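You operate a simulated robot arm through the tools that you are given. There is no shell and no other tool. Be economical: measure what you need, move in short steps, check, and stop when the job is done.

Carry out the task below with a simulated robot arm. There is one attempt and no reset: what you move stays moved.

JOB
Wind 90 metres of ochre yarn on the hand winder at firm tension.
Fine: set the stop slide to 90 m, put the ochre toggle in the socket and shut the clamp before cranking.

It is judged by the outcome, as a careful person would: the job done as asked, and still so three seconds after it is handed in. It fails if anything else is knocked over, pushed out of place, dropped, spilled or broken.

ROBOT AND FRAMES
A 7-joint arm with a two-finger parallel gripper, fixed in place. Base frame: the origin is at the foot of the arm, x ahead of it, y to its left, z up; the work surface is at about z = 17. Units: mm, rad, N and s.
With the tool pointing down near the work surface it reaches from about 220 to 600 mm from the base axis. Its first joint turns from -1.152 to 1.152 rad. Payload 2.5 kg.
The TCP is the grasp point between the finger pads, 23 mm short of the fingertips. In the tool frame z runs along the fingers and y along their closing line. The gripper opens to 94 mm. The fingers are 38 mm wide and 10 mm thick; the gripper's body (54 by 96 mm) begins 39 mm behind the TCP.
Orientation is that of the tool frame in the base frame, as [roll, pitch, yaw] about the fixed x, y, z axes, in that order (R = Rz(yaw) Ry(pitch) Rx(roll)). With the fingers straight down and closing along the base's y, the tool's x points along the base's -x, its y along +y and its z along -z.

CONTROLS
- The arm moves only by the tool move_arm. Its argument "motion" is a list that holds one entry, the list of rows, each a list of 6 numbers: the shift along the tool's x, y, z in units of 100 mm (1.0 is 100 mm), then the turn, a rotation vector about the tool's x, y, z in units of 60 degrees (1.0 is 60 degrees). In form: [[[tx, ty, tz, wx, wy, wz], ...]]. A call has 1 to 8 rows; each row is the pose to reach, as a shift and turn from the pose commanded when the call began, along the tool's axes at that moment. "gripper" is the gripper command, from -1 (fully open) to 1 (shut), values between in proportion, set as the call begins (left out, the last holds). A call with a number of a shift or a turn outside -1 to 1 is refused whole. Rows are played at 5 a second. More than 50 mm and 0.15 rad between two rows, or a gripper value outside its range, and nothing of the call is played. Where a pose cannot be reached the arm comes as near as it can. A force on the tool above 60 N (or 10 N above the force at the start of the call, whichever is more), or a blocked arm, ends the call early, and 0.2 s more pass. The fingers move at their own pace (about 108 mm/s each) and stop on an object; they squeeze with about 30 N. The grip force told is the motor's: it shows also when the fingers shut on nothing. Time passes only in rows, and 0.2 s behind the last, so rows that repeat a pose let the fingers close. The reply holds the time, the measured pose of the TCP, the force on the tool along the base axes, the opening and the grip force, in the units named above and with some noise, with the torque about the TCP (base axes, N m) and any sound that the robot's microphone picked up, and new pictures: "views" is both (left out), scene, wrist or none.
- Cameras (640 x 400 px; columns grow to the right, rows downward): "scene" is fixed at [94.2, -385.6, 537.4]; the picture's right is [0.93, -0.36, 0.00], its down [-0.20, -0.51, -0.83] and it looks along [0.30, 0.78, -0.55] (base axes); focal length 321 px, centre (320, 200). "wrist" rides on the gripper at [86, 16, -75] in the tool frame; the picture's right is [-0.18, 0.98, 0.00], its down [-0.58, -0.11, -0.81] and it looks along [-0.79, -0.15, 0.59] (tool axes); focal length 243 px, centre (320, 200). There is no depth. A picture from a camera that has moved, and an enlarged one, comes with that camera's place and axes in the base frame and with its lens. The place of the scene camera against the robot may be out by one fixed shift of up to 25 mm in any direction.
- close_up(camera, box): a new picture of the part [left, top, right, bottom] of that camera's present view, enlarged. It takes no simulated time.
- sign_off(): hands the job in; it is judged then, once.

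Go step by step. Nothing tells you positions but the pictures and the camera data: compare them with the known pose of the tool, close in by small moves and look again before you grip or let go. The budget is 120 turns and 200 pictures, counting those below and the enlarged ones. Unless the task says otherwise, let go and move clear before handing in, and close with one line.

The tools are called after "Call:" as name(argument=value, ...) on one line, values as JSON. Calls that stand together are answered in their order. move_arm: Moves the arm, as the interface text tells. Its arguments: {"type":"object","properties":{"motion":{"type":"array"},"gripper":{"type":"number"},"views":{"type":"string","enum":["both","scene","wrist","none"]}},"required":["motion"]} The other tools are called the same way: close_up (camera, box) takes an enlarged picture of a part of a camera's view; sign_off () hands the job in.

At the start:

```text
t: 0.0
tool_pos: [336.9, -57.7, 332.1]
orientation: [-3.141, 0.0, 3.141]
wrist_force: [1.0, -0.8, -0.4]
ft_torque: [0.0, 0.0, 0.03]
grip_width: 94.0
grasp_force: 0.1
```

scene: 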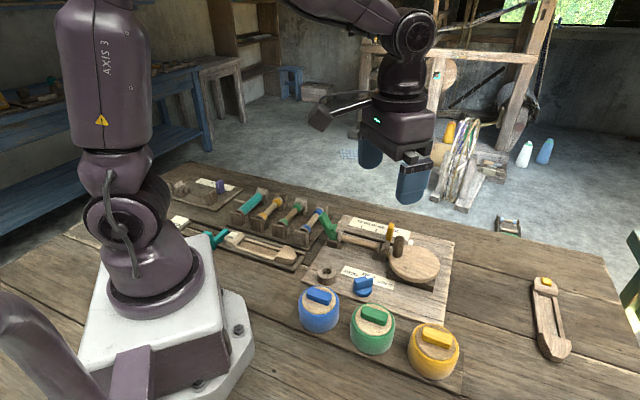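
wrist: 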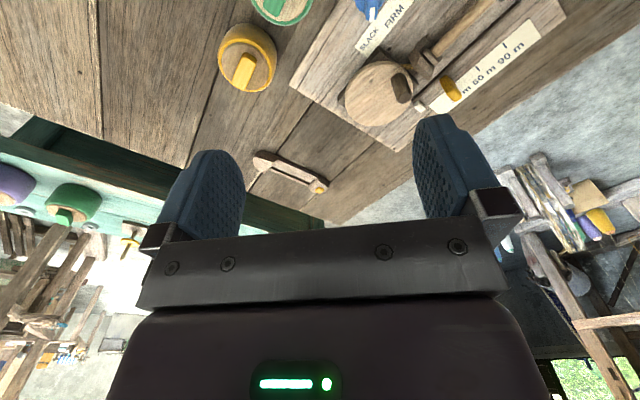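

I see a bench with a winder board (crank disc, stop slide, tension selector, socket), yarn toggles on pots and other items. I'll enlarge the views to read them.

Call:
close_up(camera="scene", box=[290, 200, 470, 312])

Call:
close_up(camera="scene", box=[160, 165, 350, 285])

Call:
close_up(camera="wrist", box=[320, 0, 580, 162])

Call:
close_up(camera="scene", box=[290, 270, 590, 400])

```text
3.56 times, centred on (380, 256) of scene
camera zoom: at [94.2, -385.6, 537.4], right [0.93, -0.36, 0.0], down [-0.2, -0.51, -0.83], along [0.3, 0.78, -0.55], focal length 1143 px, centre (107, 1)
```

zoom: 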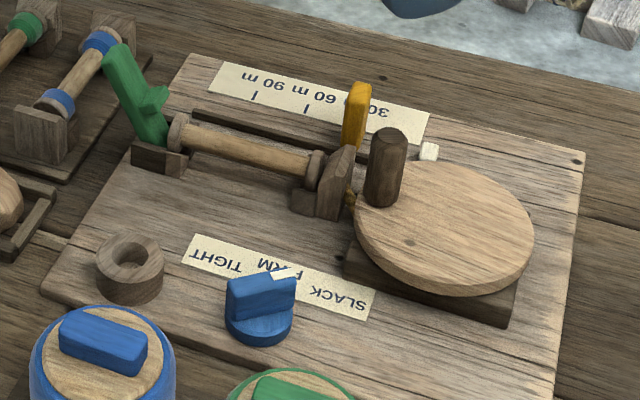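

```text
3.33 times, centred on (255, 225) of scene
camera zoom: at [94.2, -385.6, 537.4], right [0.93, -0.36, 0.0], down [-0.2, -0.51, -0.83], along [0.3, 0.78, -0.55], focal length 1072 px, centre (537, 117)
```

zoom: 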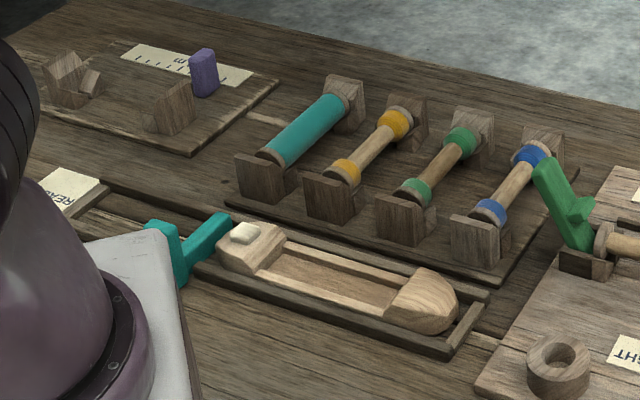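

```text
2.46 times, centred on (450, 81) of wrist
camera zoom: at [249.9, -43.1, 406.3], right [0.18, 0.98, 0.0], down [0.58, -0.11, 0.81], along [0.79, -0.15, -0.59], focal length 597 px, centre (0, 493)
```

zoom: 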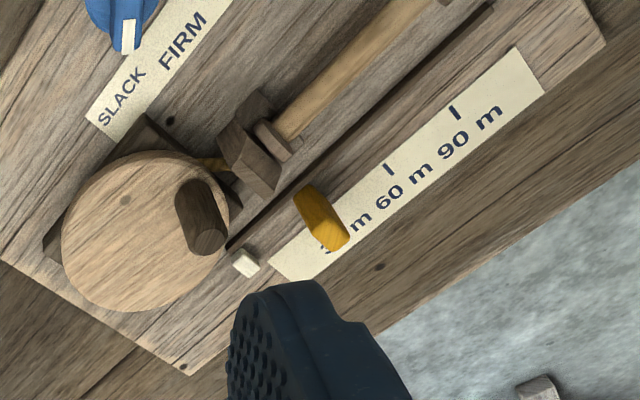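

```text
2.13 times, centred on (440, 335) of scene
camera zoom: at [94.2, -385.6, 537.4], right [0.93, -0.36, 0.0], down [-0.2, -0.51, -0.83], along [0.3, 0.78, -0.55], focal length 686 px, centre (64, -88)
```

zoom: 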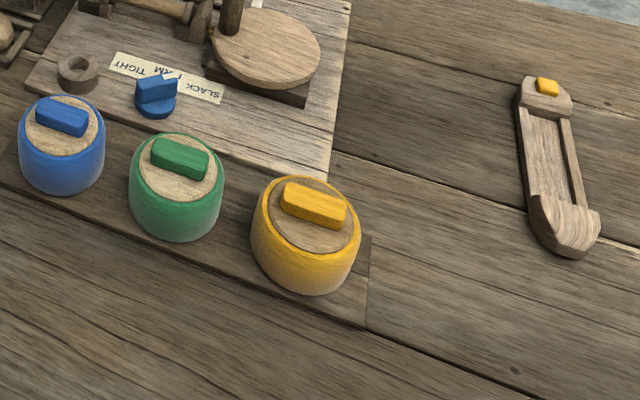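

The winder has a yellow stop slide at 30 m, a blue tension dial, a ring socket, a green clamp lever and a crank disc. The ochre pot is at about (380,-165). I'll tilt the wrist camera down over the board to measure.

Call:
move_arm(motion=[[[-0.2, 0.25, 0, 0, 0.125, 0], [-0.4, 0.5, 0, 0, 0.25, 0], [-0.6, 0.75, 0, 0, 0.375, 0], [-0.8, 1.0, 0, 0, 0.5, 0], [-0.8, 1.0, 0, 0, 0.5, 0]]])

```text
t: 1.2
tool_pos: [417.5, 43.2, 331.4]
orientation: [3.141, -0.527, 3.141]
wrist_force: [-0.1, 0.3, -0.5]
ft_torque: [0.0, 0.02, 0.02]
grip_width: 94.2
grasp_force: 0.1
camera wrist: at [379.8, 57.5, 438.3], right [0.16, 0.98, -0.09], down [0.91, -0.11, 0.41], along [0.39, -0.15, -0.91], focal length 243 px, centre (320, 200)
```

scene: 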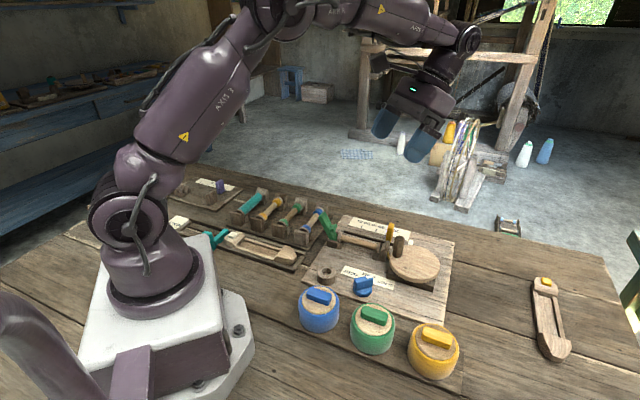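
wrist: 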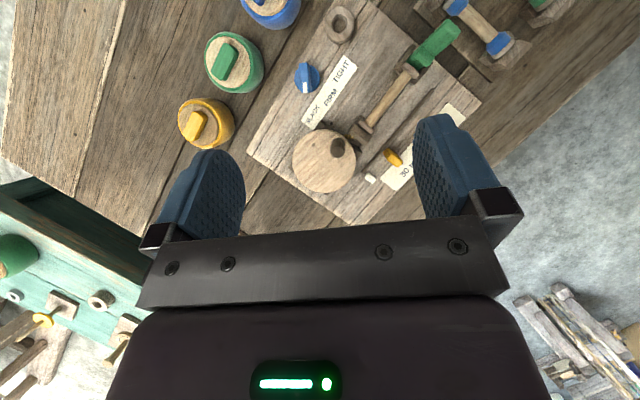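

Call:
close_up(camera="wrist", box=[240, 0, 480, 150])

Call:
close_up(camera="wrist", box=[280, 50, 376, 110])

Call:
close_up(camera="wrist", box=[280, 90, 440, 230])

```text
2.67 times, centred on (360, 75) of wrist
camera zoom: at [379.8, 57.5, 438.3], right [0.16, 0.98, -0.09], down [0.91, -0.11, 0.41], along [0.39, -0.15, -0.91], focal length 647 px, centre (213, 533)
```

zoom: 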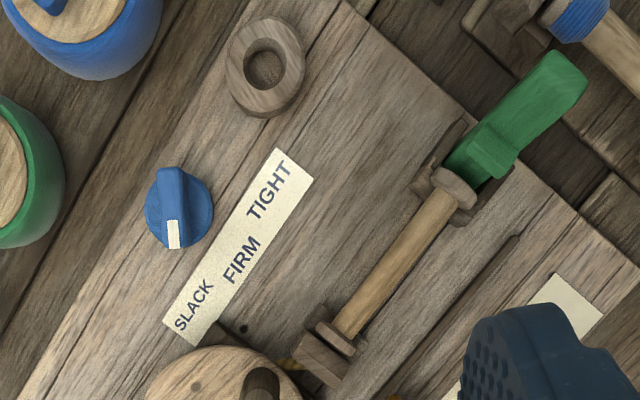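

```text
6.67 times, centred on (328, 80) of wrist
camera zoom: at [379.8, 57.5, 438.3], right [0.16, 0.98, -0.09], down [0.91, -0.11, 0.41], along [0.39, -0.15, -0.91], focal length 1618 px, centre (267, 1000)
```

zoom: 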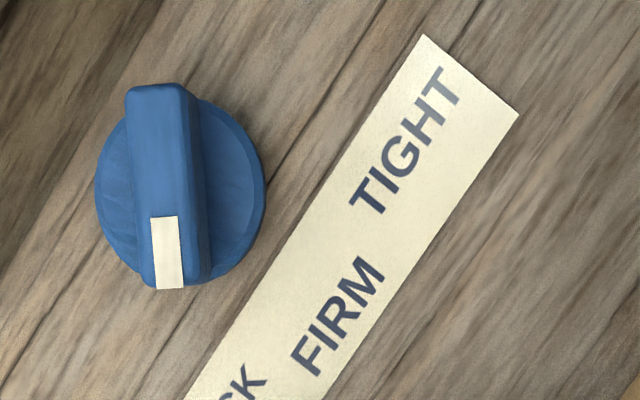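

```text
2.86 times, centred on (360, 160) of wrist
camera zoom: at [379.8, 57.5, 438.3], right [0.16, 0.98, -0.09], down [0.91, -0.11, 0.41], along [0.39, -0.15, -0.91], focal length 693 px, centre (206, 314)
```

zoom: 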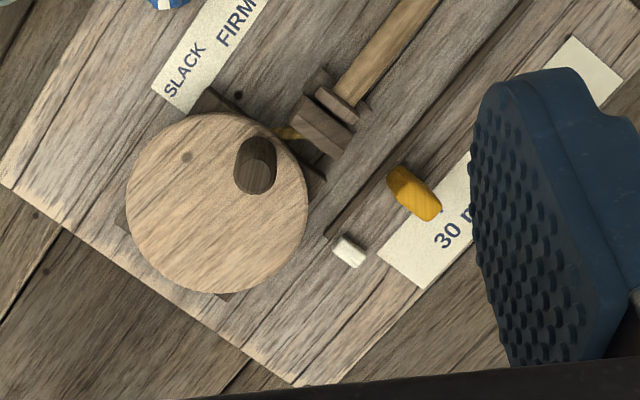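

The dial points to SLACK and must go to FIRM; the slide is at 30 m; the clamp lever leans open. I'll straighten the tool over the dial at about (352,5) and come closer.

Call:
move_arm(motion=[[[0.07, -0.1, 0.21, 0, -0.125, 0], [0.14, -0.2, 0.42, 0, -0.25, 0], [0.2, -0.28, 0.63, 0, -0.375, 0], [0.263, -0.37, 0.845, 0, -0.5, 0]]], views="none")

Call:
move_arm(motion=[[[0, 0, 0.4, 0, 0, 0], [0, 0, 0.8, 0, 0, 0], [0, 0, 1.0, 0, 0, 0], [0, 0, 1.0, 0, 0, 0]]])

```text
t: 2.2
tool_pos: [352.6, 4.1, 273.1]
orientation: [3.14, 0.002, 3.141]
wrist_force: [0.1, 0.2, -0.1]
ft_torque: [-0.01, 0.01, 0.05]
grip_width: 93.9
grasp_force: 0.1
```

```text
t: 3.2
tool_pos: [353.1, 4.7, 169.5]
orientation: [-3.14, 0.0, 3.14]
wrist_force: [-0.8, 0.4, -0.1]
ft_torque: [-0.01, 0.0, 0.02]
grip_width: 94.0
grasp_force: 0.1
camera wrist: at [265.8, 18.5, 243.3], right [0.18, 0.98, 0.0], down [0.58, -0.11, 0.81], along [0.79, -0.15, -0.59], focal length 243 px, centre (320, 200)
```

scene: 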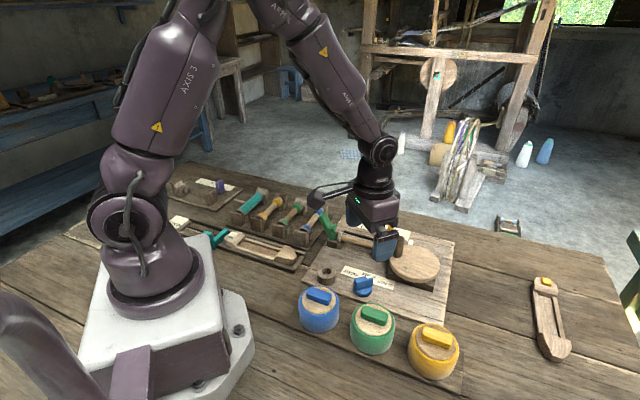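
wrist: 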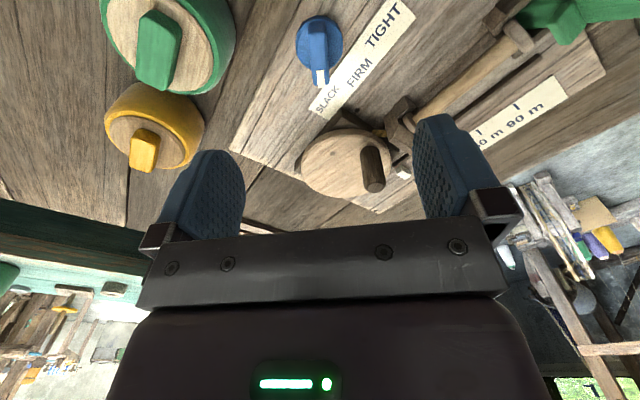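

The dial appears to be near (351,1). I'll partly close the fingers and descend, then look.

Call:
move_arm(motion=[[[0.02, -0.035, 0.3, 0, 0, 0], [0.02, -0.035, 0.6, 0, 0, 0], [0.02, -0.035, 0.75, 0, 0, 0], [0.02, -0.035, 0.75, 0, 0, 0]]], gripper=0.15)

Call:
close_up(camera="wrist", box=[220, 60, 420, 185])

Call:
close_up(camera="scene", box=[310, 220, 430, 295])

```text
t: 4.2
tool_pos: [349.4, 1.2, 95.9]
orientation: [-3.141, 0.0, 3.141]
wrist_force: [0.2, 0.3, 0.1]
ft_torque: [-0.03, -0.03, 0.01]
grip_width: 39.7
grasp_force: 0.0
camera wrist: at [262.8, 16.1, 169.0], right [0.18, 0.98, 0.0], down [0.58, -0.11, 0.81], along [0.79, -0.15, -0.59], focal length 243 px, centre (320, 200)
```

scene: 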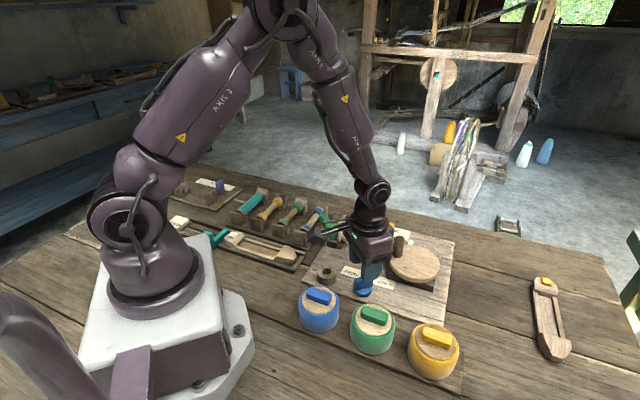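
wrist: 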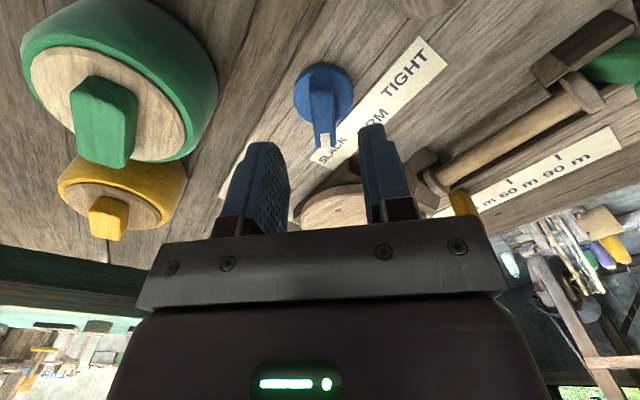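

```text
3.20 times, centred on (320, 122) of wrist
camera zoom: at [262.8, 16.1, 169.0], right [0.18, 0.98, 0.0], down [0.58, -0.11, 0.81], along [0.79, -0.15, -0.59], focal length 776 px, centre (320, 448)
```

zoom: 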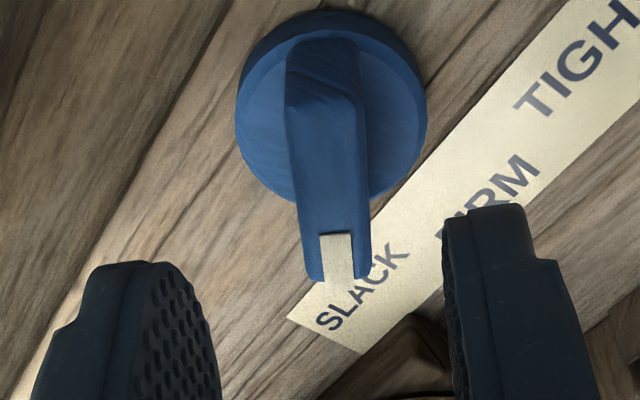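

```text
5.33 times, centred on (370, 258) of scene
camera zoom: at [94.2, -385.6, 537.4], right [0.93, -0.36, 0.0], down [-0.2, -0.51, -0.83], along [0.3, 0.78, -0.55], focal length 1714 px, centre (53, -107)
```

zoom: 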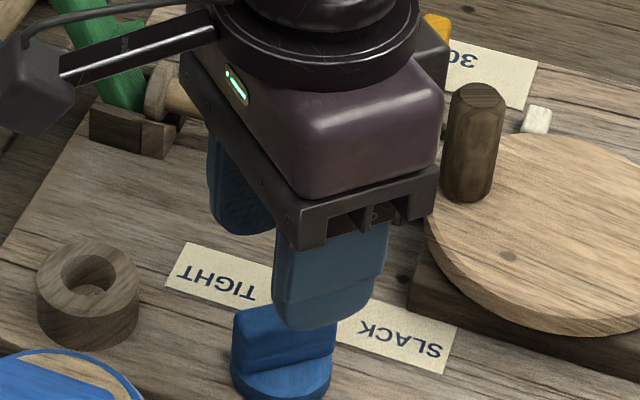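

The dial's fin runs along x, centred near (348,1), with its top at about z 45. I'll lower to z≈57 and close gently on it.

Call:
move_arm(motion=[[[0, 0, 0.15, 0, 0, 0], [0, 0, 0.3, 0, 0, 0], [0, 0, 0.38, 0, 0, 0], [0, 0, 0.38, 0, 0, 0]]])

Call:
close_up(camera="wrist", box=[220, 80, 420, 205])

Call:
close_up(camera="scene", box=[310, 240, 430, 315])

```text
t: 5.2
tool_pos: [350.1, 2.3, 58.5]
orientation: [3.142, 0.0, -3.141]
wrist_force: [0.6, -0.1, 0.0]
ft_torque: [-0.01, 0.0, 0.0]
grip_width: 40.0
grasp_force: 0.1
camera wrist: at [263.1, 16.4, 132.1], right [0.18, 0.98, 0.0], down [0.58, -0.11, 0.81], along [0.79, -0.15, -0.59], focal length 243 px, centre (320, 200)
```

scene: 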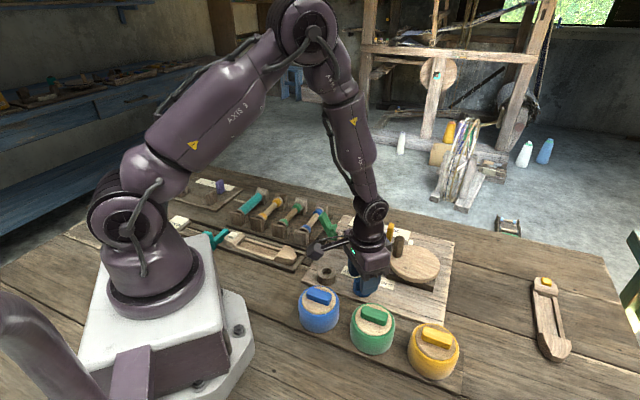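
wrist: 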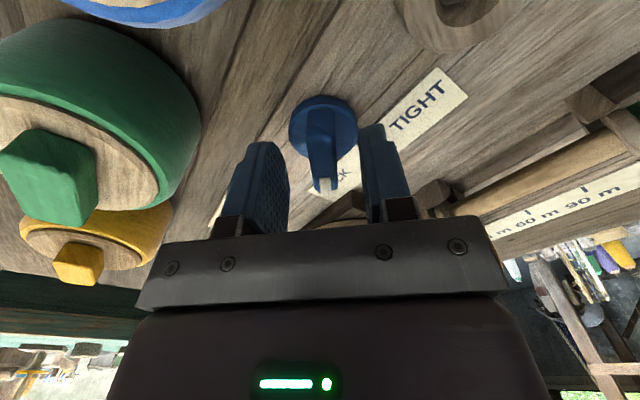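

```text
3.20 times, centred on (320, 142) of wrist
camera zoom: at [263.1, 16.4, 132.1], right [0.18, 0.98, 0.0], down [0.58, -0.11, 0.81], along [0.79, -0.15, -0.59], focal length 776 px, centre (320, 384)
```

zoom: 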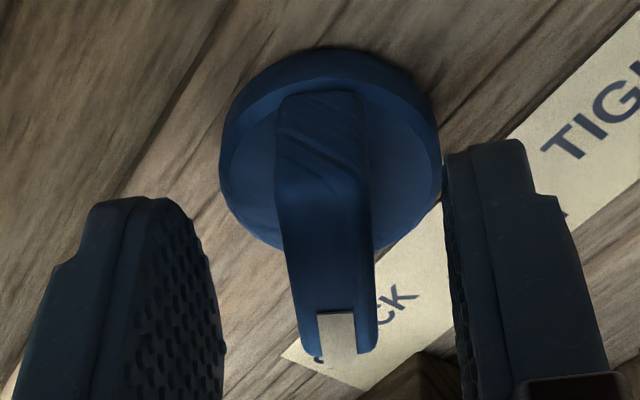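

```text
5.33 times, centred on (370, 278) of scene
camera zoom: at [94.2, -385.6, 537.4], right [0.93, -0.36, 0.0], down [-0.2, -0.51, -0.83], along [0.3, 0.78, -0.55], focal length 1714 px, centre (53, -213)
```

zoom: 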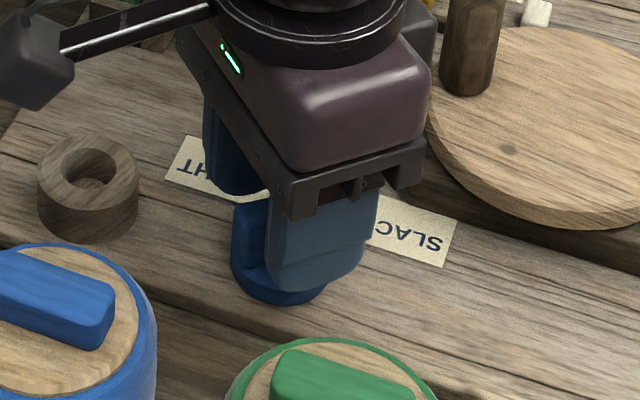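

The fin is centred near (345,3) and skewed about -7°. I'll align to it and close.

Call:
move_arm(motion=[[[0.05, 0.005, 0.02, 0, 0, 0.1], [0.05, 0.005, 0.025, 0, 0, 0.115]]], views="none")

Call:
move_arm(motion=[[[0, 0, 0, 0, 0, 0], [0, 0, 0, 0, 0, 0], [0, 0, 0, 0, 0, 0]]], gripper=1)

```text
t: 5.8
tool_pos: [346.3, 2.5, 55.8]
orientation: [-3.14, -0.001, 3.021]
wrist_force: [-0.3, 0.0, -0.3]
ft_torque: [0.03, -0.02, 0.0]
grip_width: 40.0
grasp_force: 0.0
```

```text
t: 6.6
tool_pos: [345.2, 4.3, 56.4]
orientation: [3.14, 0.0, 3.028]
wrist_force: [2.3, 11.2, -3.1]
ft_torque: [-0.13, 0.16, 1.45]
grip_width: 13.9
grasp_force: 44.9
camera wrist: at [260.8, 28.5, 130.4], right [0.3, 0.96, 0.0], down [0.56, -0.18, 0.81], along [0.77, -0.24, -0.59], focal length 243 px, centre (320, 200)
```

scene: 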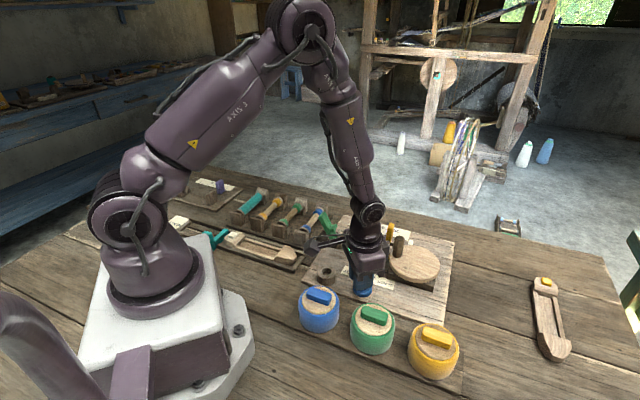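
wrist: 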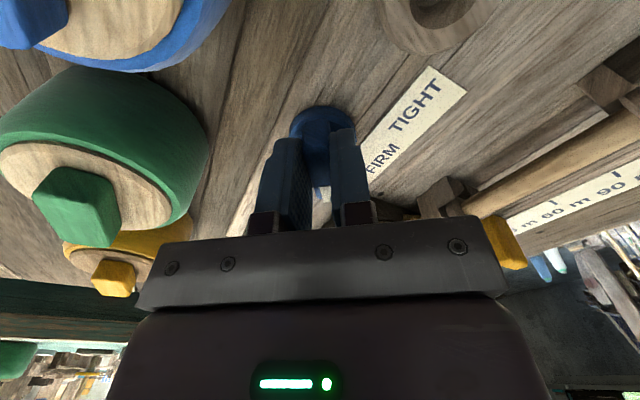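

The dial is gripped. I'll turn it counter-clockwise towards FIRM.

Call:
move_arm(motion=[[[0, 0.015, 0, 0, 0, -0.14], [0, 0.015, 0, 0, 0, -0.28], [0, 0.015, 0, 0, 0, -0.42], [0, 0.015, 0, 0, 0, -0.56], [0, 0.015, 0, 0, 0, -0.7], [0, 0.015, 0, 0, 0, -0.8], [0, 0.015, 0, 0, 0, -0.8]]])

Call:
close_up(camera="wrist", box=[220, 60, 460, 205])

```text
t: 8.2
tool_pos: [347.4, -0.9, 57.4]
orientation: [-3.13, 0.0, -2.431]
wrist_force: [31.0, -37.7, -34.3]
ft_torque: [-0.32, -0.04, -0.36]
grip_width: 14.0
grasp_force: 45.1
camera wrist: at [269.9, -46.5, 130.9], right [-0.5, 0.87, -0.01], down [0.51, 0.3, 0.81], along [0.7, 0.4, -0.59], focal length 243 px, centre (320, 200)
```

scene: 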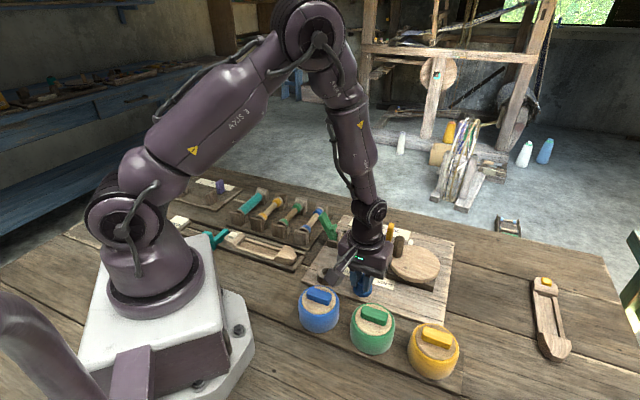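
wrist: 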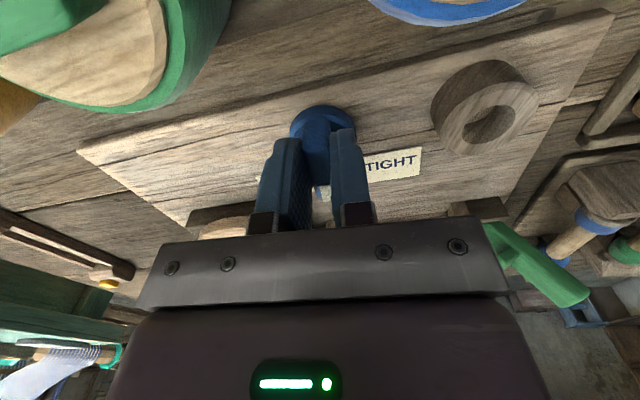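

```text
2.67 times, centred on (340, 132) of wrist
camera zoom: at [269.9, -46.5, 130.9], right [-0.5, 0.87, -0.01], down [0.51, 0.3, 0.81], along [0.7, 0.4, -0.59], focal length 647 px, centre (267, 380)
```

zoom: 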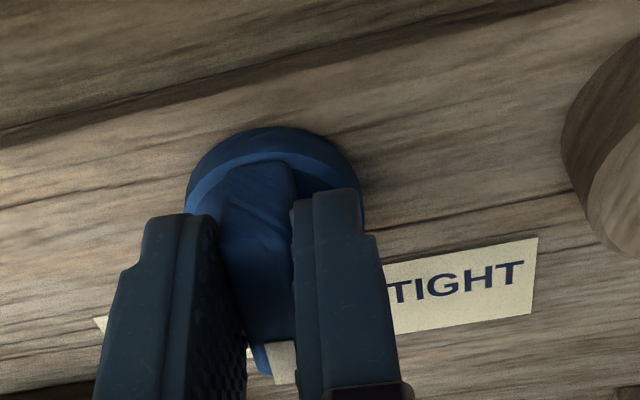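

The dial has turned almost to FIRM. I'll relieve the side load with a slight extra turn, then release and rise to inspect.

Call:
move_arm(motion=[[[0.012, -0.04, 0, 0, 0, -0.05], [0.012, -0.04, 0, 0, 0, -0.05]]], views="none")

Call:
move_arm(motion=[[[0, 0, 0, 0, 0, 0], [0, 0, 0, 0, 0, 0], [0, 0, -0.3, 0, 0, 0], [0, 0, -0.65, 0, 0, 0], [0, 0, -1.0, 0, 0, 0]]], gripper=0.2)

Call:
close_up(camera="wrist", box=[240, 20, 400, 120])

Call:
close_up(camera="scene", box=[310, 220, 430, 295])

```text
t: 8.8
tool_pos: [348.6, -1.6, 57.0]
orientation: [-3.136, 0.0, -2.375]
wrist_force: [22.7, -25.5, -22.0]
ft_torque: [-0.09, -0.27, -0.26]
grip_width: 13.6
grasp_force: 44.9
```

```text
t: 10.0
tool_pos: [347.9, -0.6, 155.9]
orientation: [3.139, -0.003, -2.369]
wrist_force: [-0.2, -0.3, 0.1]
ft_torque: [0.0, 0.01, 0.0]
grip_width: 37.7
grasp_force: 0.1
camera wrist: at [273.1, -50.6, 230.3], right [-0.55, 0.83, 0.0], down [0.49, 0.33, 0.81], along [0.67, 0.45, -0.59], focal length 243 px, centre (320, 200)
```

scene: 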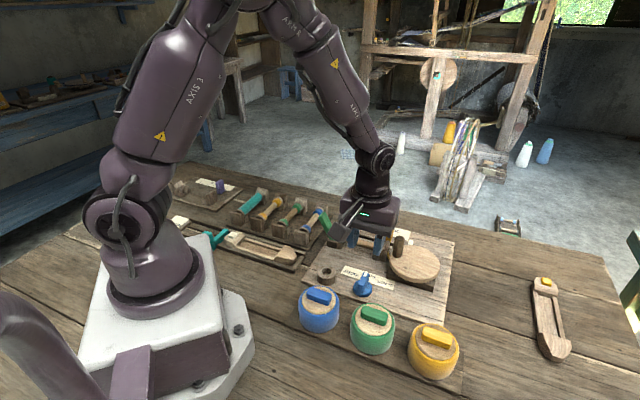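
wrist: 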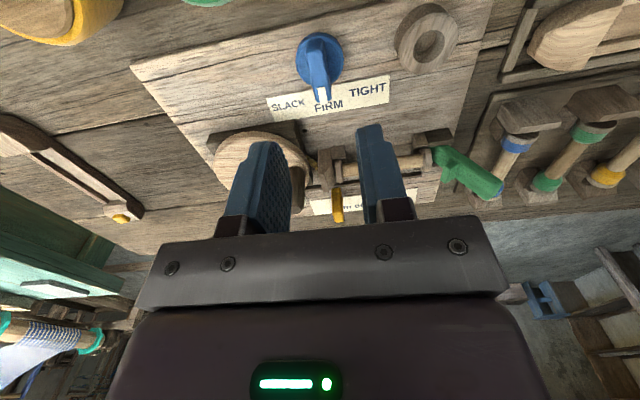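

```text
4.00 times, centred on (320, 70) of wrist
camera zoom: at [273.1, -50.6, 230.3], right [-0.55, 0.83, 0.0], down [0.49, 0.33, 0.81], along [0.67, 0.45, -0.59], focal length 970 px, centre (320, 720)
```

zoom: 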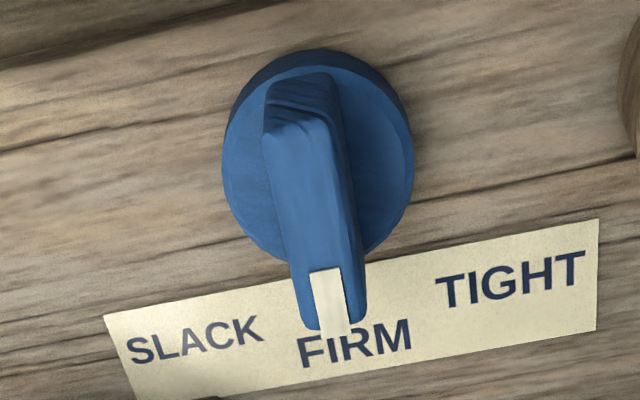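

```text
5.33 times, centred on (370, 258) of scene
camera zoom: at [94.3, -385.6, 537.4], right [0.93, -0.36, 0.0], down [-0.2, -0.51, -0.83], along [0.3, 0.78, -0.55], focal length 1714 px, centre (53, -107)
```

zoom: 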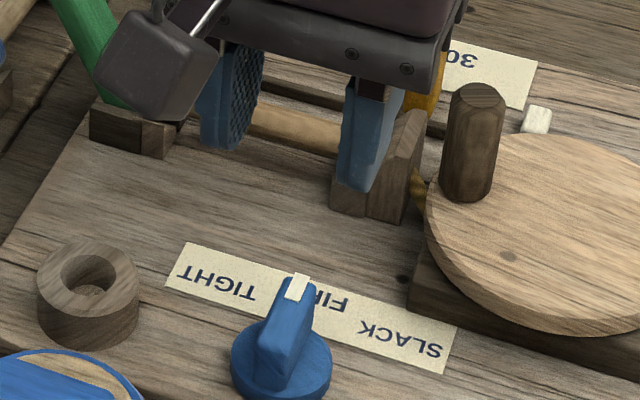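

The dial now points squarely at FIRM. Next is the stop slide: I'll fly towards it at the same yaw, which closes along the rail.

Call:
move_arm(motion=[[[-0.4, 0, 0, 0, 0, 0], [-0.8, 0, 0, 0, 0, 0], [-1.0, 0, 0, 0, 0, 0]]], views="none", gripper=0.0)

Call:
move_arm(motion=[[[-0.4, -0.05, 0, 0, 0, 0], [-0.75, -0.1, 0, 0, 0, 0], [-0.75, -0.1, 0, 0, 0, 0]]])

Call:
close_up(camera="wrist", box=[220, 20, 460, 170])

Call:
close_up(camera="scene", box=[330, 190, 450, 265])

```text
t: 10.8
tool_pos: [419.5, 68.9, 155.3]
orientation: [-3.141, 0.0, -2.371]
wrist_force: [0.0, 0.2, 0.0]
ft_torque: [-0.01, -0.02, -0.01]
grip_width: 46.8
grasp_force: 0.0
```

```text
t: 11.6
tool_pos: [480.4, 111.1, 157.2]
orientation: [-3.141, 0.0, -2.372]
wrist_force: [-0.6, 0.7, -0.1]
ft_torque: [0.0, -0.01, 0.0]
grip_width: 47.0
grasp_force: 0.0
camera wrist: at [405.3, 61.8, 231.5], right [-0.55, 0.83, 0.0], down [0.49, 0.33, 0.81], along [0.67, 0.45, -0.59], focal length 243 px, centre (320, 200)
```

scene: 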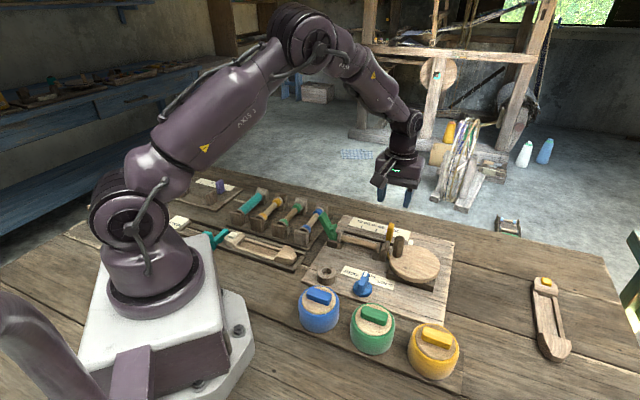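
wrist: 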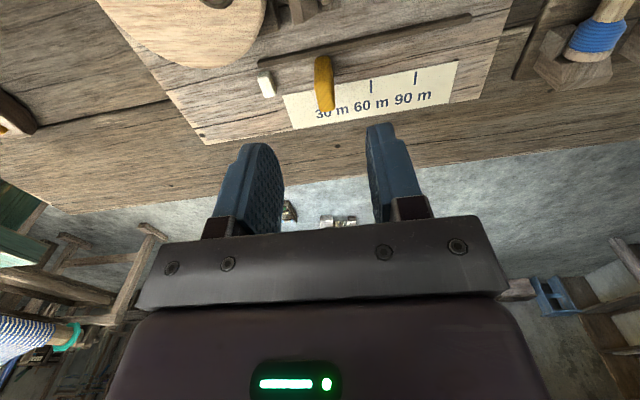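

```text
2.67 times, centred on (340, 95) of wrist
camera zoom: at [405.3, 61.8, 231.5], right [-0.55, 0.83, 0.0], down [0.49, 0.33, 0.81], along [0.67, 0.45, -0.59], focal length 647 px, centre (267, 480)
```

zoom: 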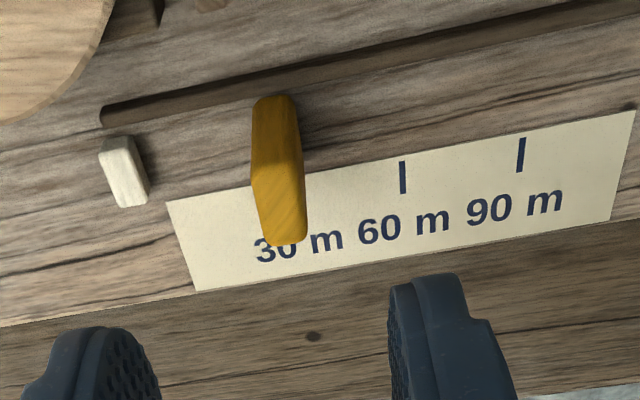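

```text
5.33 times, centred on (390, 228) of scene
camera zoom: at [94.3, -385.6, 537.4], right [0.93, -0.36, 0.0], down [-0.2, -0.51, -0.83], along [0.3, 0.78, -0.55], focal length 1714 px, centre (-53, 53)
```

zoom: 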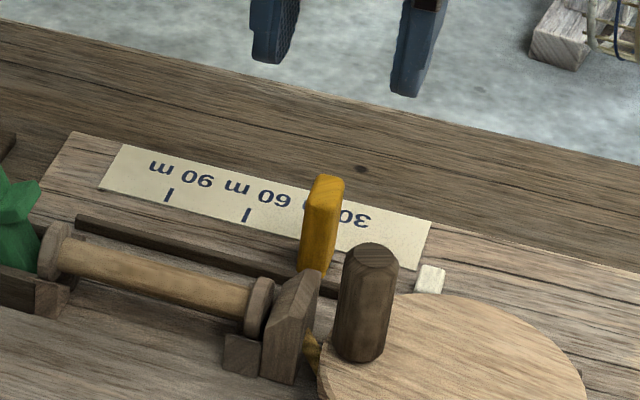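

The slide tab is about 14 mm wide, centred near (488,120), with its top at z≈62. 90 m lies 75 mm up the rail at 45°. I'll descend onto it.

Call:
move_arm(motion=[[[-0.12, 0.014, 0.3, 0, 0, -0.014], [-0.12, 0.014, 0.55, 0, 0, -0.014], [-0.12, 0.014, 0.55, 0, 0, -0.014]]], gripper=0.25)

Call:
close_up(camera="wrist", box=[220, 70, 420, 195])

```text
t: 12.4
tool_pos: [486.8, 123.2, 101.4]
orientation: [-3.14, 0.0, -2.356]
wrist_force: [0.1, 0.1, -0.5]
ft_torque: [-0.02, -0.01, -0.02]
grip_width: 35.2
grasp_force: 0.1
camera wrist: at [413.3, 72.6, 176.4], right [-0.56, 0.83, 0.0], down [0.49, 0.33, 0.81], along [0.67, 0.46, -0.59], focal length 243 px, centre (320, 200)
```

scene: 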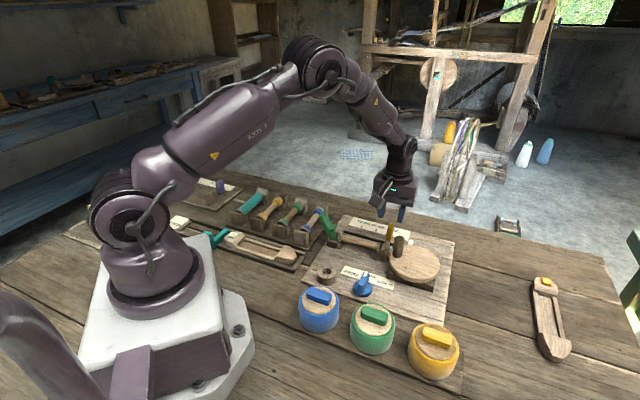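
wrist: 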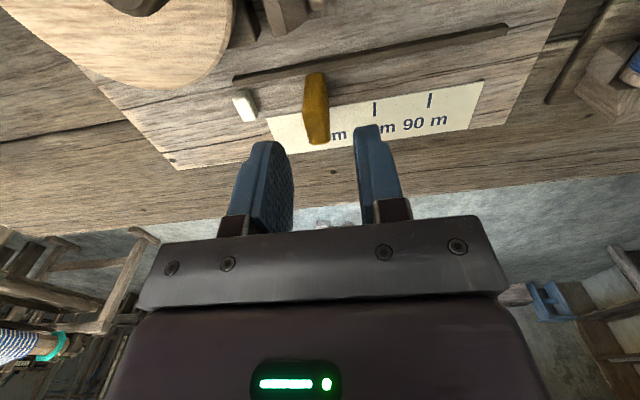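

```text
3.20 times, centred on (320, 132) of wrist
camera zoom: at [413.3, 72.6, 176.4], right [-0.56, 0.83, 0.0], down [0.49, 0.33, 0.81], along [0.67, 0.46, -0.59], focal length 776 px, centre (320, 416)
```

zoom: 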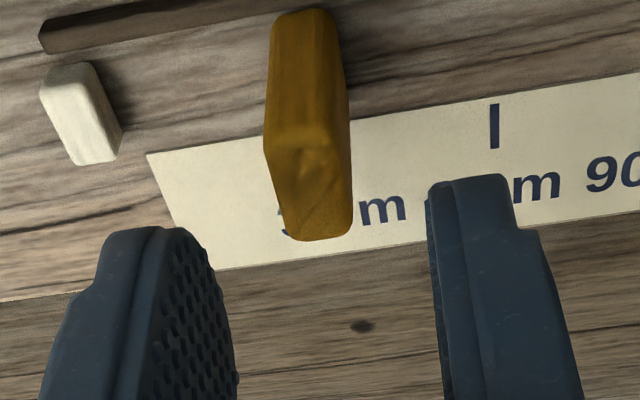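

The tab is between the fingers, 2 mm off centre. I'll go down and close on it.

Call:
move_arm(motion=[[[0, -0.015, 0.2, 0, 0, 0], [0, -0.015, 0.4, 0, 0, 0], [0, -0.015, 0.47, 0, 0, 0]]], views="none")

Call:
move_arm(motion=[[[0, 0, 0, 0, 0, 0], [0, 0, 0, 0, 0, 0], [0, 0, 0, 0, 0, 0]]], gripper=1)

```text
t: 13.2
tool_pos: [488.5, 121.4, 55.1]
orientation: [3.141, 0.001, -2.356]
wrist_force: [0.1, 0.2, 0.3]
ft_torque: [0.01, -0.01, 0.0]
grip_width: 35.0
grasp_force: 0.0
```

```text
t: 14.0
tool_pos: [487.0, 121.9, 54.7]
orientation: [3.142, 0.001, -2.355]
wrist_force: [1.5, -0.2, -4.0]
ft_torque: [0.21, -0.37, 0.09]
grip_width: 13.8
grasp_force: 44.7
camera wrist: at [414.3, 71.5, 129.0], right [-0.56, 0.83, 0.0], down [0.49, 0.33, 0.81], along [0.67, 0.46, -0.59], focal length 243 px, centre (320, 200)
```

scene: 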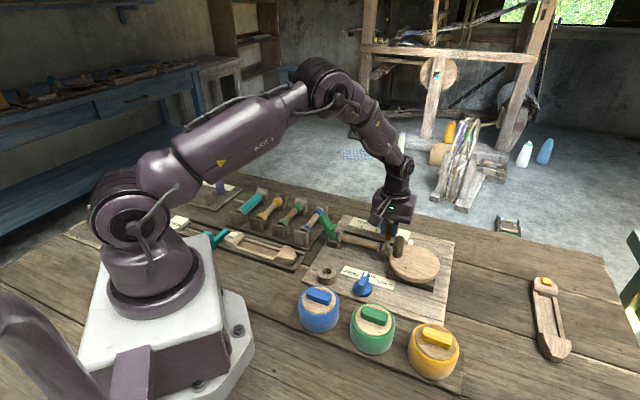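
wrist: 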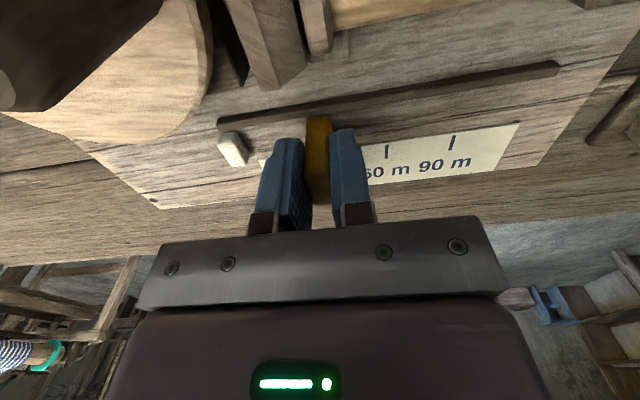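

The tab is gripped. I'll slide it 70 mm along the rail, then check the tick.

Call:
move_arm(motion=[[[0, 0.15, 0, 0, 0, 0], [0, 0.3, 0, 0, 0, 0], [0, 0.45, 0, 0, 0, 0], [0, 0.6, 0, 0, 0, 0], [0, 0.7, 0, 0, 0, 0], [0, 0.7, 0, 0, 0, 0]]])

Call:
close_up(camera="scene", box=[330, 190, 450, 265])

Call:
close_up(camera="wrist", box=[220, 70, 420, 195])

```text
t: 15.4
tool_pos: [439.5, 170.9, 54.9]
orientation: [-3.141, -0.003, -2.358]
wrist_force: [-6.3, -6.6, -5.2]
ft_torque: [0.55, -0.59, 0.33]
grip_width: 14.2
grasp_force: 45.2
camera wrist: at [365.7, 120.4, 129.4], right [-0.56, 0.83, 0.0], down [0.49, 0.34, 0.8], along [0.66, 0.45, -0.59], focal length 243 px, centre (320, 200)
```

scene: 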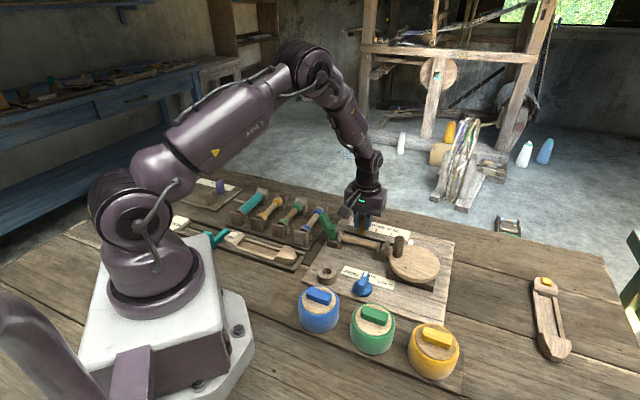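
wrist: 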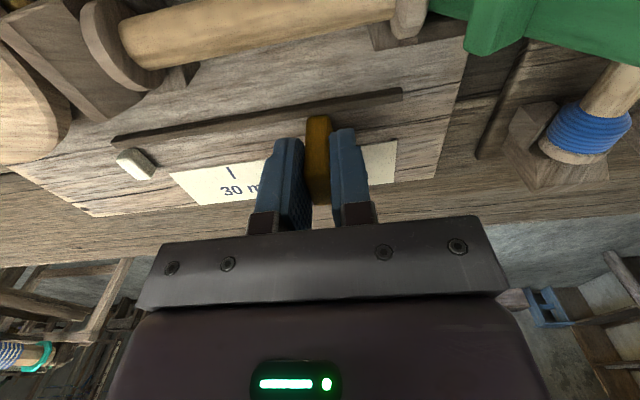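

```text
5.33 times, centred on (390, 228) of scene
camera zoom: at [94.3, -385.6, 537.4], right [0.93, -0.36, 0.0], down [-0.2, -0.51, -0.83], along [0.3, 0.78, -0.55], focal length 1714 px, centre (-53, 53)
```

zoom: 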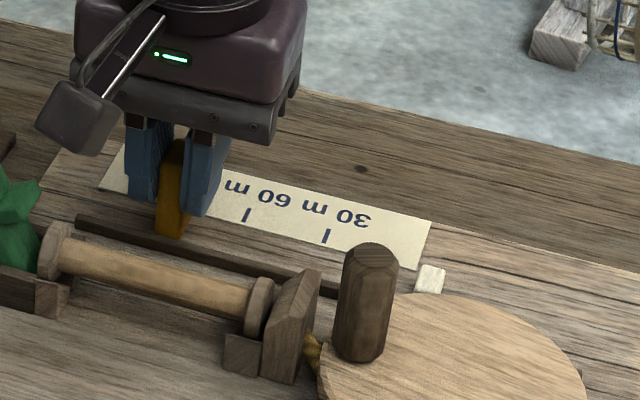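

```text
3.20 times, centred on (320, 132) of wrist
camera zoom: at [365.7, 120.4, 129.4], right [-0.56, 0.83, 0.0], down [0.49, 0.34, 0.8], along [0.66, 0.45, -0.59], focal length 776 px, centre (320, 416)
```

zoom: 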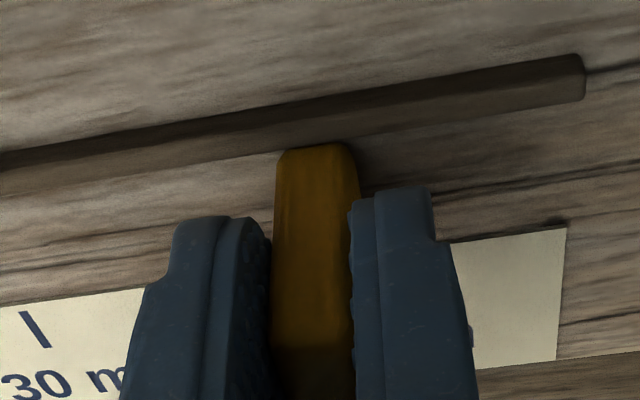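

The tab looks about 7–9 mm short of 90. I'll move it 8 mm more, release and rise to check.

Call:
move_arm(motion=[[[0, 0.04, 0, 0, 0, 0], [0, 0.08, 0, 0, 0, 0], [0, 0.08, 0, 0, 0, 0]]], views="none")

Call:
move_arm(motion=[[[0, 0, 0, 0, 0, 0], [0, 0, 0, 0, 0, 0], [0, 0, -0.3, 0, 0, 0], [0, 0, -0.65, 0, 0, 0], [0, 0, -1.0, 0, 0, 0], [0, 0, -1.0, 0, 0, 0]]], gripper=0.3)

Call:
close_up(camera="wrist", box=[220, 30, 380, 130])

Call:
close_up(camera="scene", box=[330, 190, 450, 265])

```text
t: 16.2
tool_pos: [432.9, 177.1, 56.0]
orientation: [-3.141, -0.002, -2.356]
wrist_force: [-7.4, -6.1, 2.9]
ft_torque: [-1.01, 0.66, 0.12]
grip_width: 13.8
grasp_force: 44.7
```

```text
t: 17.6
tool_pos: [434.0, 178.7, 156.2]
orientation: [-3.14, 0.001, -2.356]
wrist_force: [-0.1, 0.6, -0.1]
ft_torque: [0.02, 0.0, -0.03]
grip_width: 32.9
grasp_force: 0.0
camera wrist: at [361.1, 127.4, 230.9], right [-0.56, 0.83, 0.0], down [0.49, 0.33, 0.81], along [0.67, 0.46, -0.59], focal length 243 px, centre (320, 200)
```

scene: 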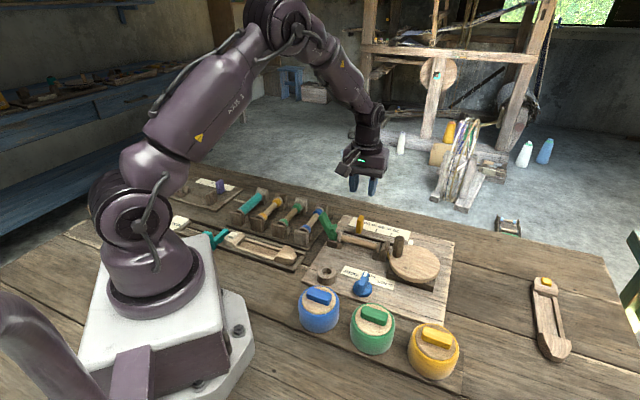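
wrist: 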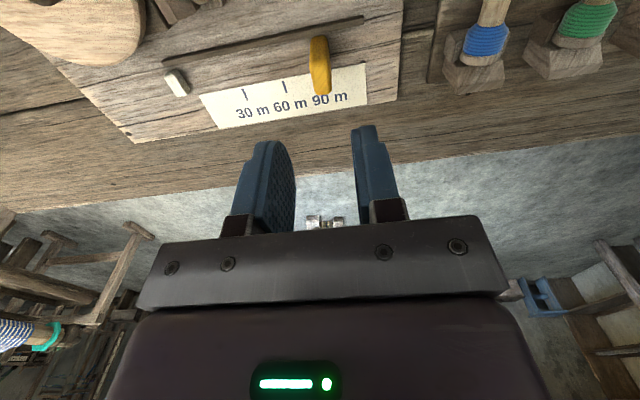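

```text
4.00 times, centred on (300, 80) of wrist
camera zoom: at [361.1, 127.4, 230.9], right [-0.56, 0.83, 0.0], down [0.49, 0.33, 0.81], along [0.67, 0.46, -0.59], focal length 970 px, centre (400, 680)
```

zoom: 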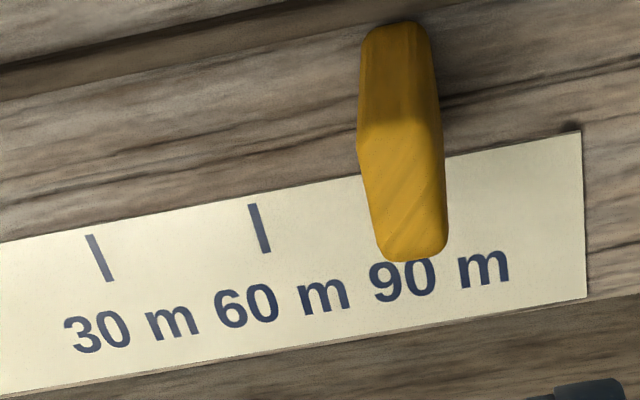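

```text
5.33 times, centred on (390, 228) of scene
camera zoom: at [94.2, -385.6, 537.4], right [0.93, -0.36, 0.0], down [-0.2, -0.51, -0.83], along [0.3, 0.78, -0.55], focal length 1714 px, centre (-53, 53)
```

zoom: 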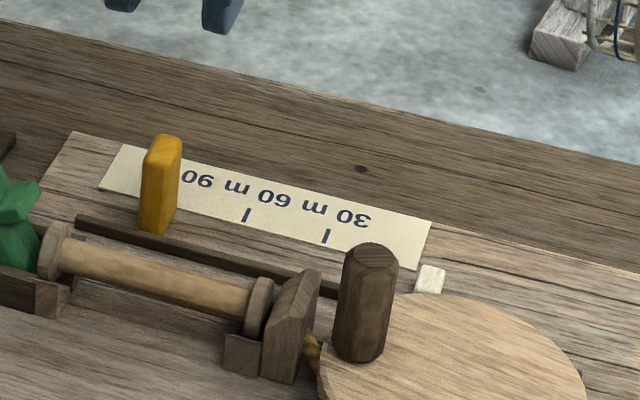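

The slide now sits on the 90 m mark. Next comes the ochre toggle: I'll fly to above the yellow pot.

Call:
move_arm(motion=[[[0.17, -0.13, -0.15, 0, 0, 0.125], [0.34, -0.27, -0.3, 0, 0, 0.25], [0.5, -0.4, -0.45, 0, 0, 0.375], [0.67, -0.53, -0.45, 0, 0, 0.5], [0.84, -0.67, -0.45, 0, 0, 0.625], [1.0, -0.8, -0.45, 0, 0, 0.75]]], views="none")

Call:
move_arm(motion=[[[0.05, -0.4, 0, 0, 0, 0], [0.1, -0.8, 0, 0, 0, 0], [0.15, -1.0, 0, 0, 0, 0]]], views="none")

Call:
move_arm(motion=[[[0.05, -0.4, 0, 0, 0, 0], [0.1, -0.8, 0, 0, 0, 0], [0.2, -1.0, 0, 0, 0, 0], [0.2, -1.0, 0, 0, 0, 0]]])

Call:
close_up(camera="wrist", box=[220, 0, 420, 125])

```text
t: 19.0
tool_pos: [420.0, 51.9, 200.2]
orientation: [-3.142, 0.0, 3.14]
wrist_force: [-0.3, -0.4, -0.2]
ft_torque: [-0.03, -0.02, -0.01]
grip_width: 32.8
grasp_force: 0.0
```

```text
t: 19.8
tool_pos: [401.7, -48.9, 200.0]
orientation: [3.141, 0.002, -3.141]
wrist_force: [0.8, 0.3, 0.6]
ft_torque: [-0.04, -0.02, -0.03]
grip_width: 32.9
grasp_force: 0.2
```

```text
t: 20.8
tool_pos: [383.8, -149.2, 199.4]
orientation: [-3.141, 0.001, -3.14]
wrist_force: [-0.8, 0.4, 0.0]
ft_torque: [-0.01, 0.04, -0.01]
grip_width: 32.9
grasp_force: 0.1
camera wrist: at [296.6, -134.1, 273.7], right [0.18, 0.98, 0.0], down [0.58, -0.11, 0.81], along [0.79, -0.15, -0.59], focal length 243 px, centre (320, 200)
```

scene: 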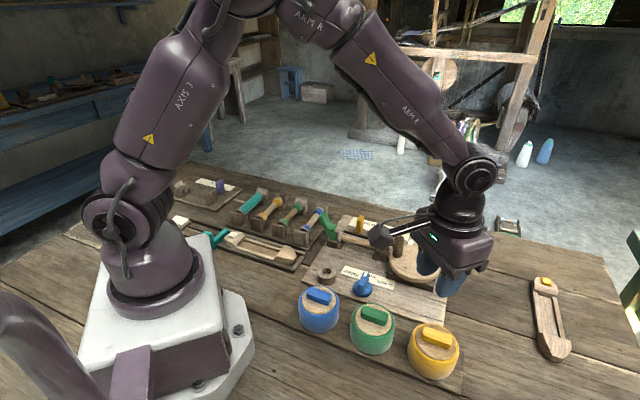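
wrist: 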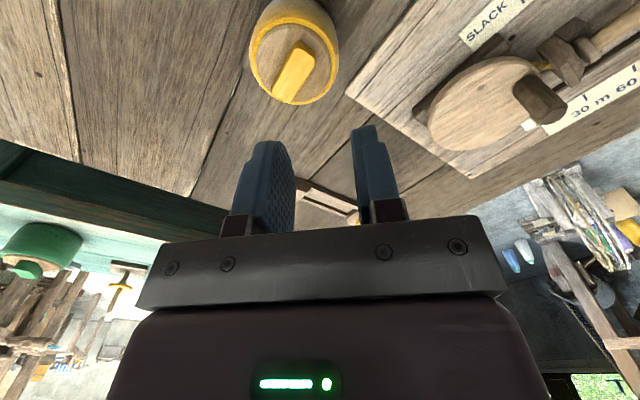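

```text
3.20 times, centred on (320, 62) of wrist
camera zoom: at [296.6, -134.1, 273.7], right [0.18, 0.98, 0.0], down [0.58, -0.11, 0.81], along [0.79, -0.15, -0.59], focal length 776 px, centre (320, 640)
```

zoom: 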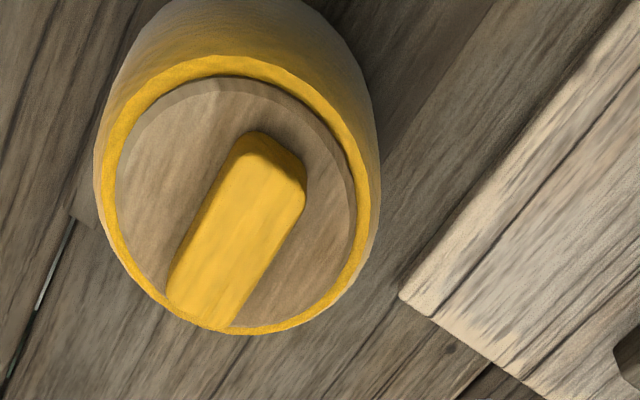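

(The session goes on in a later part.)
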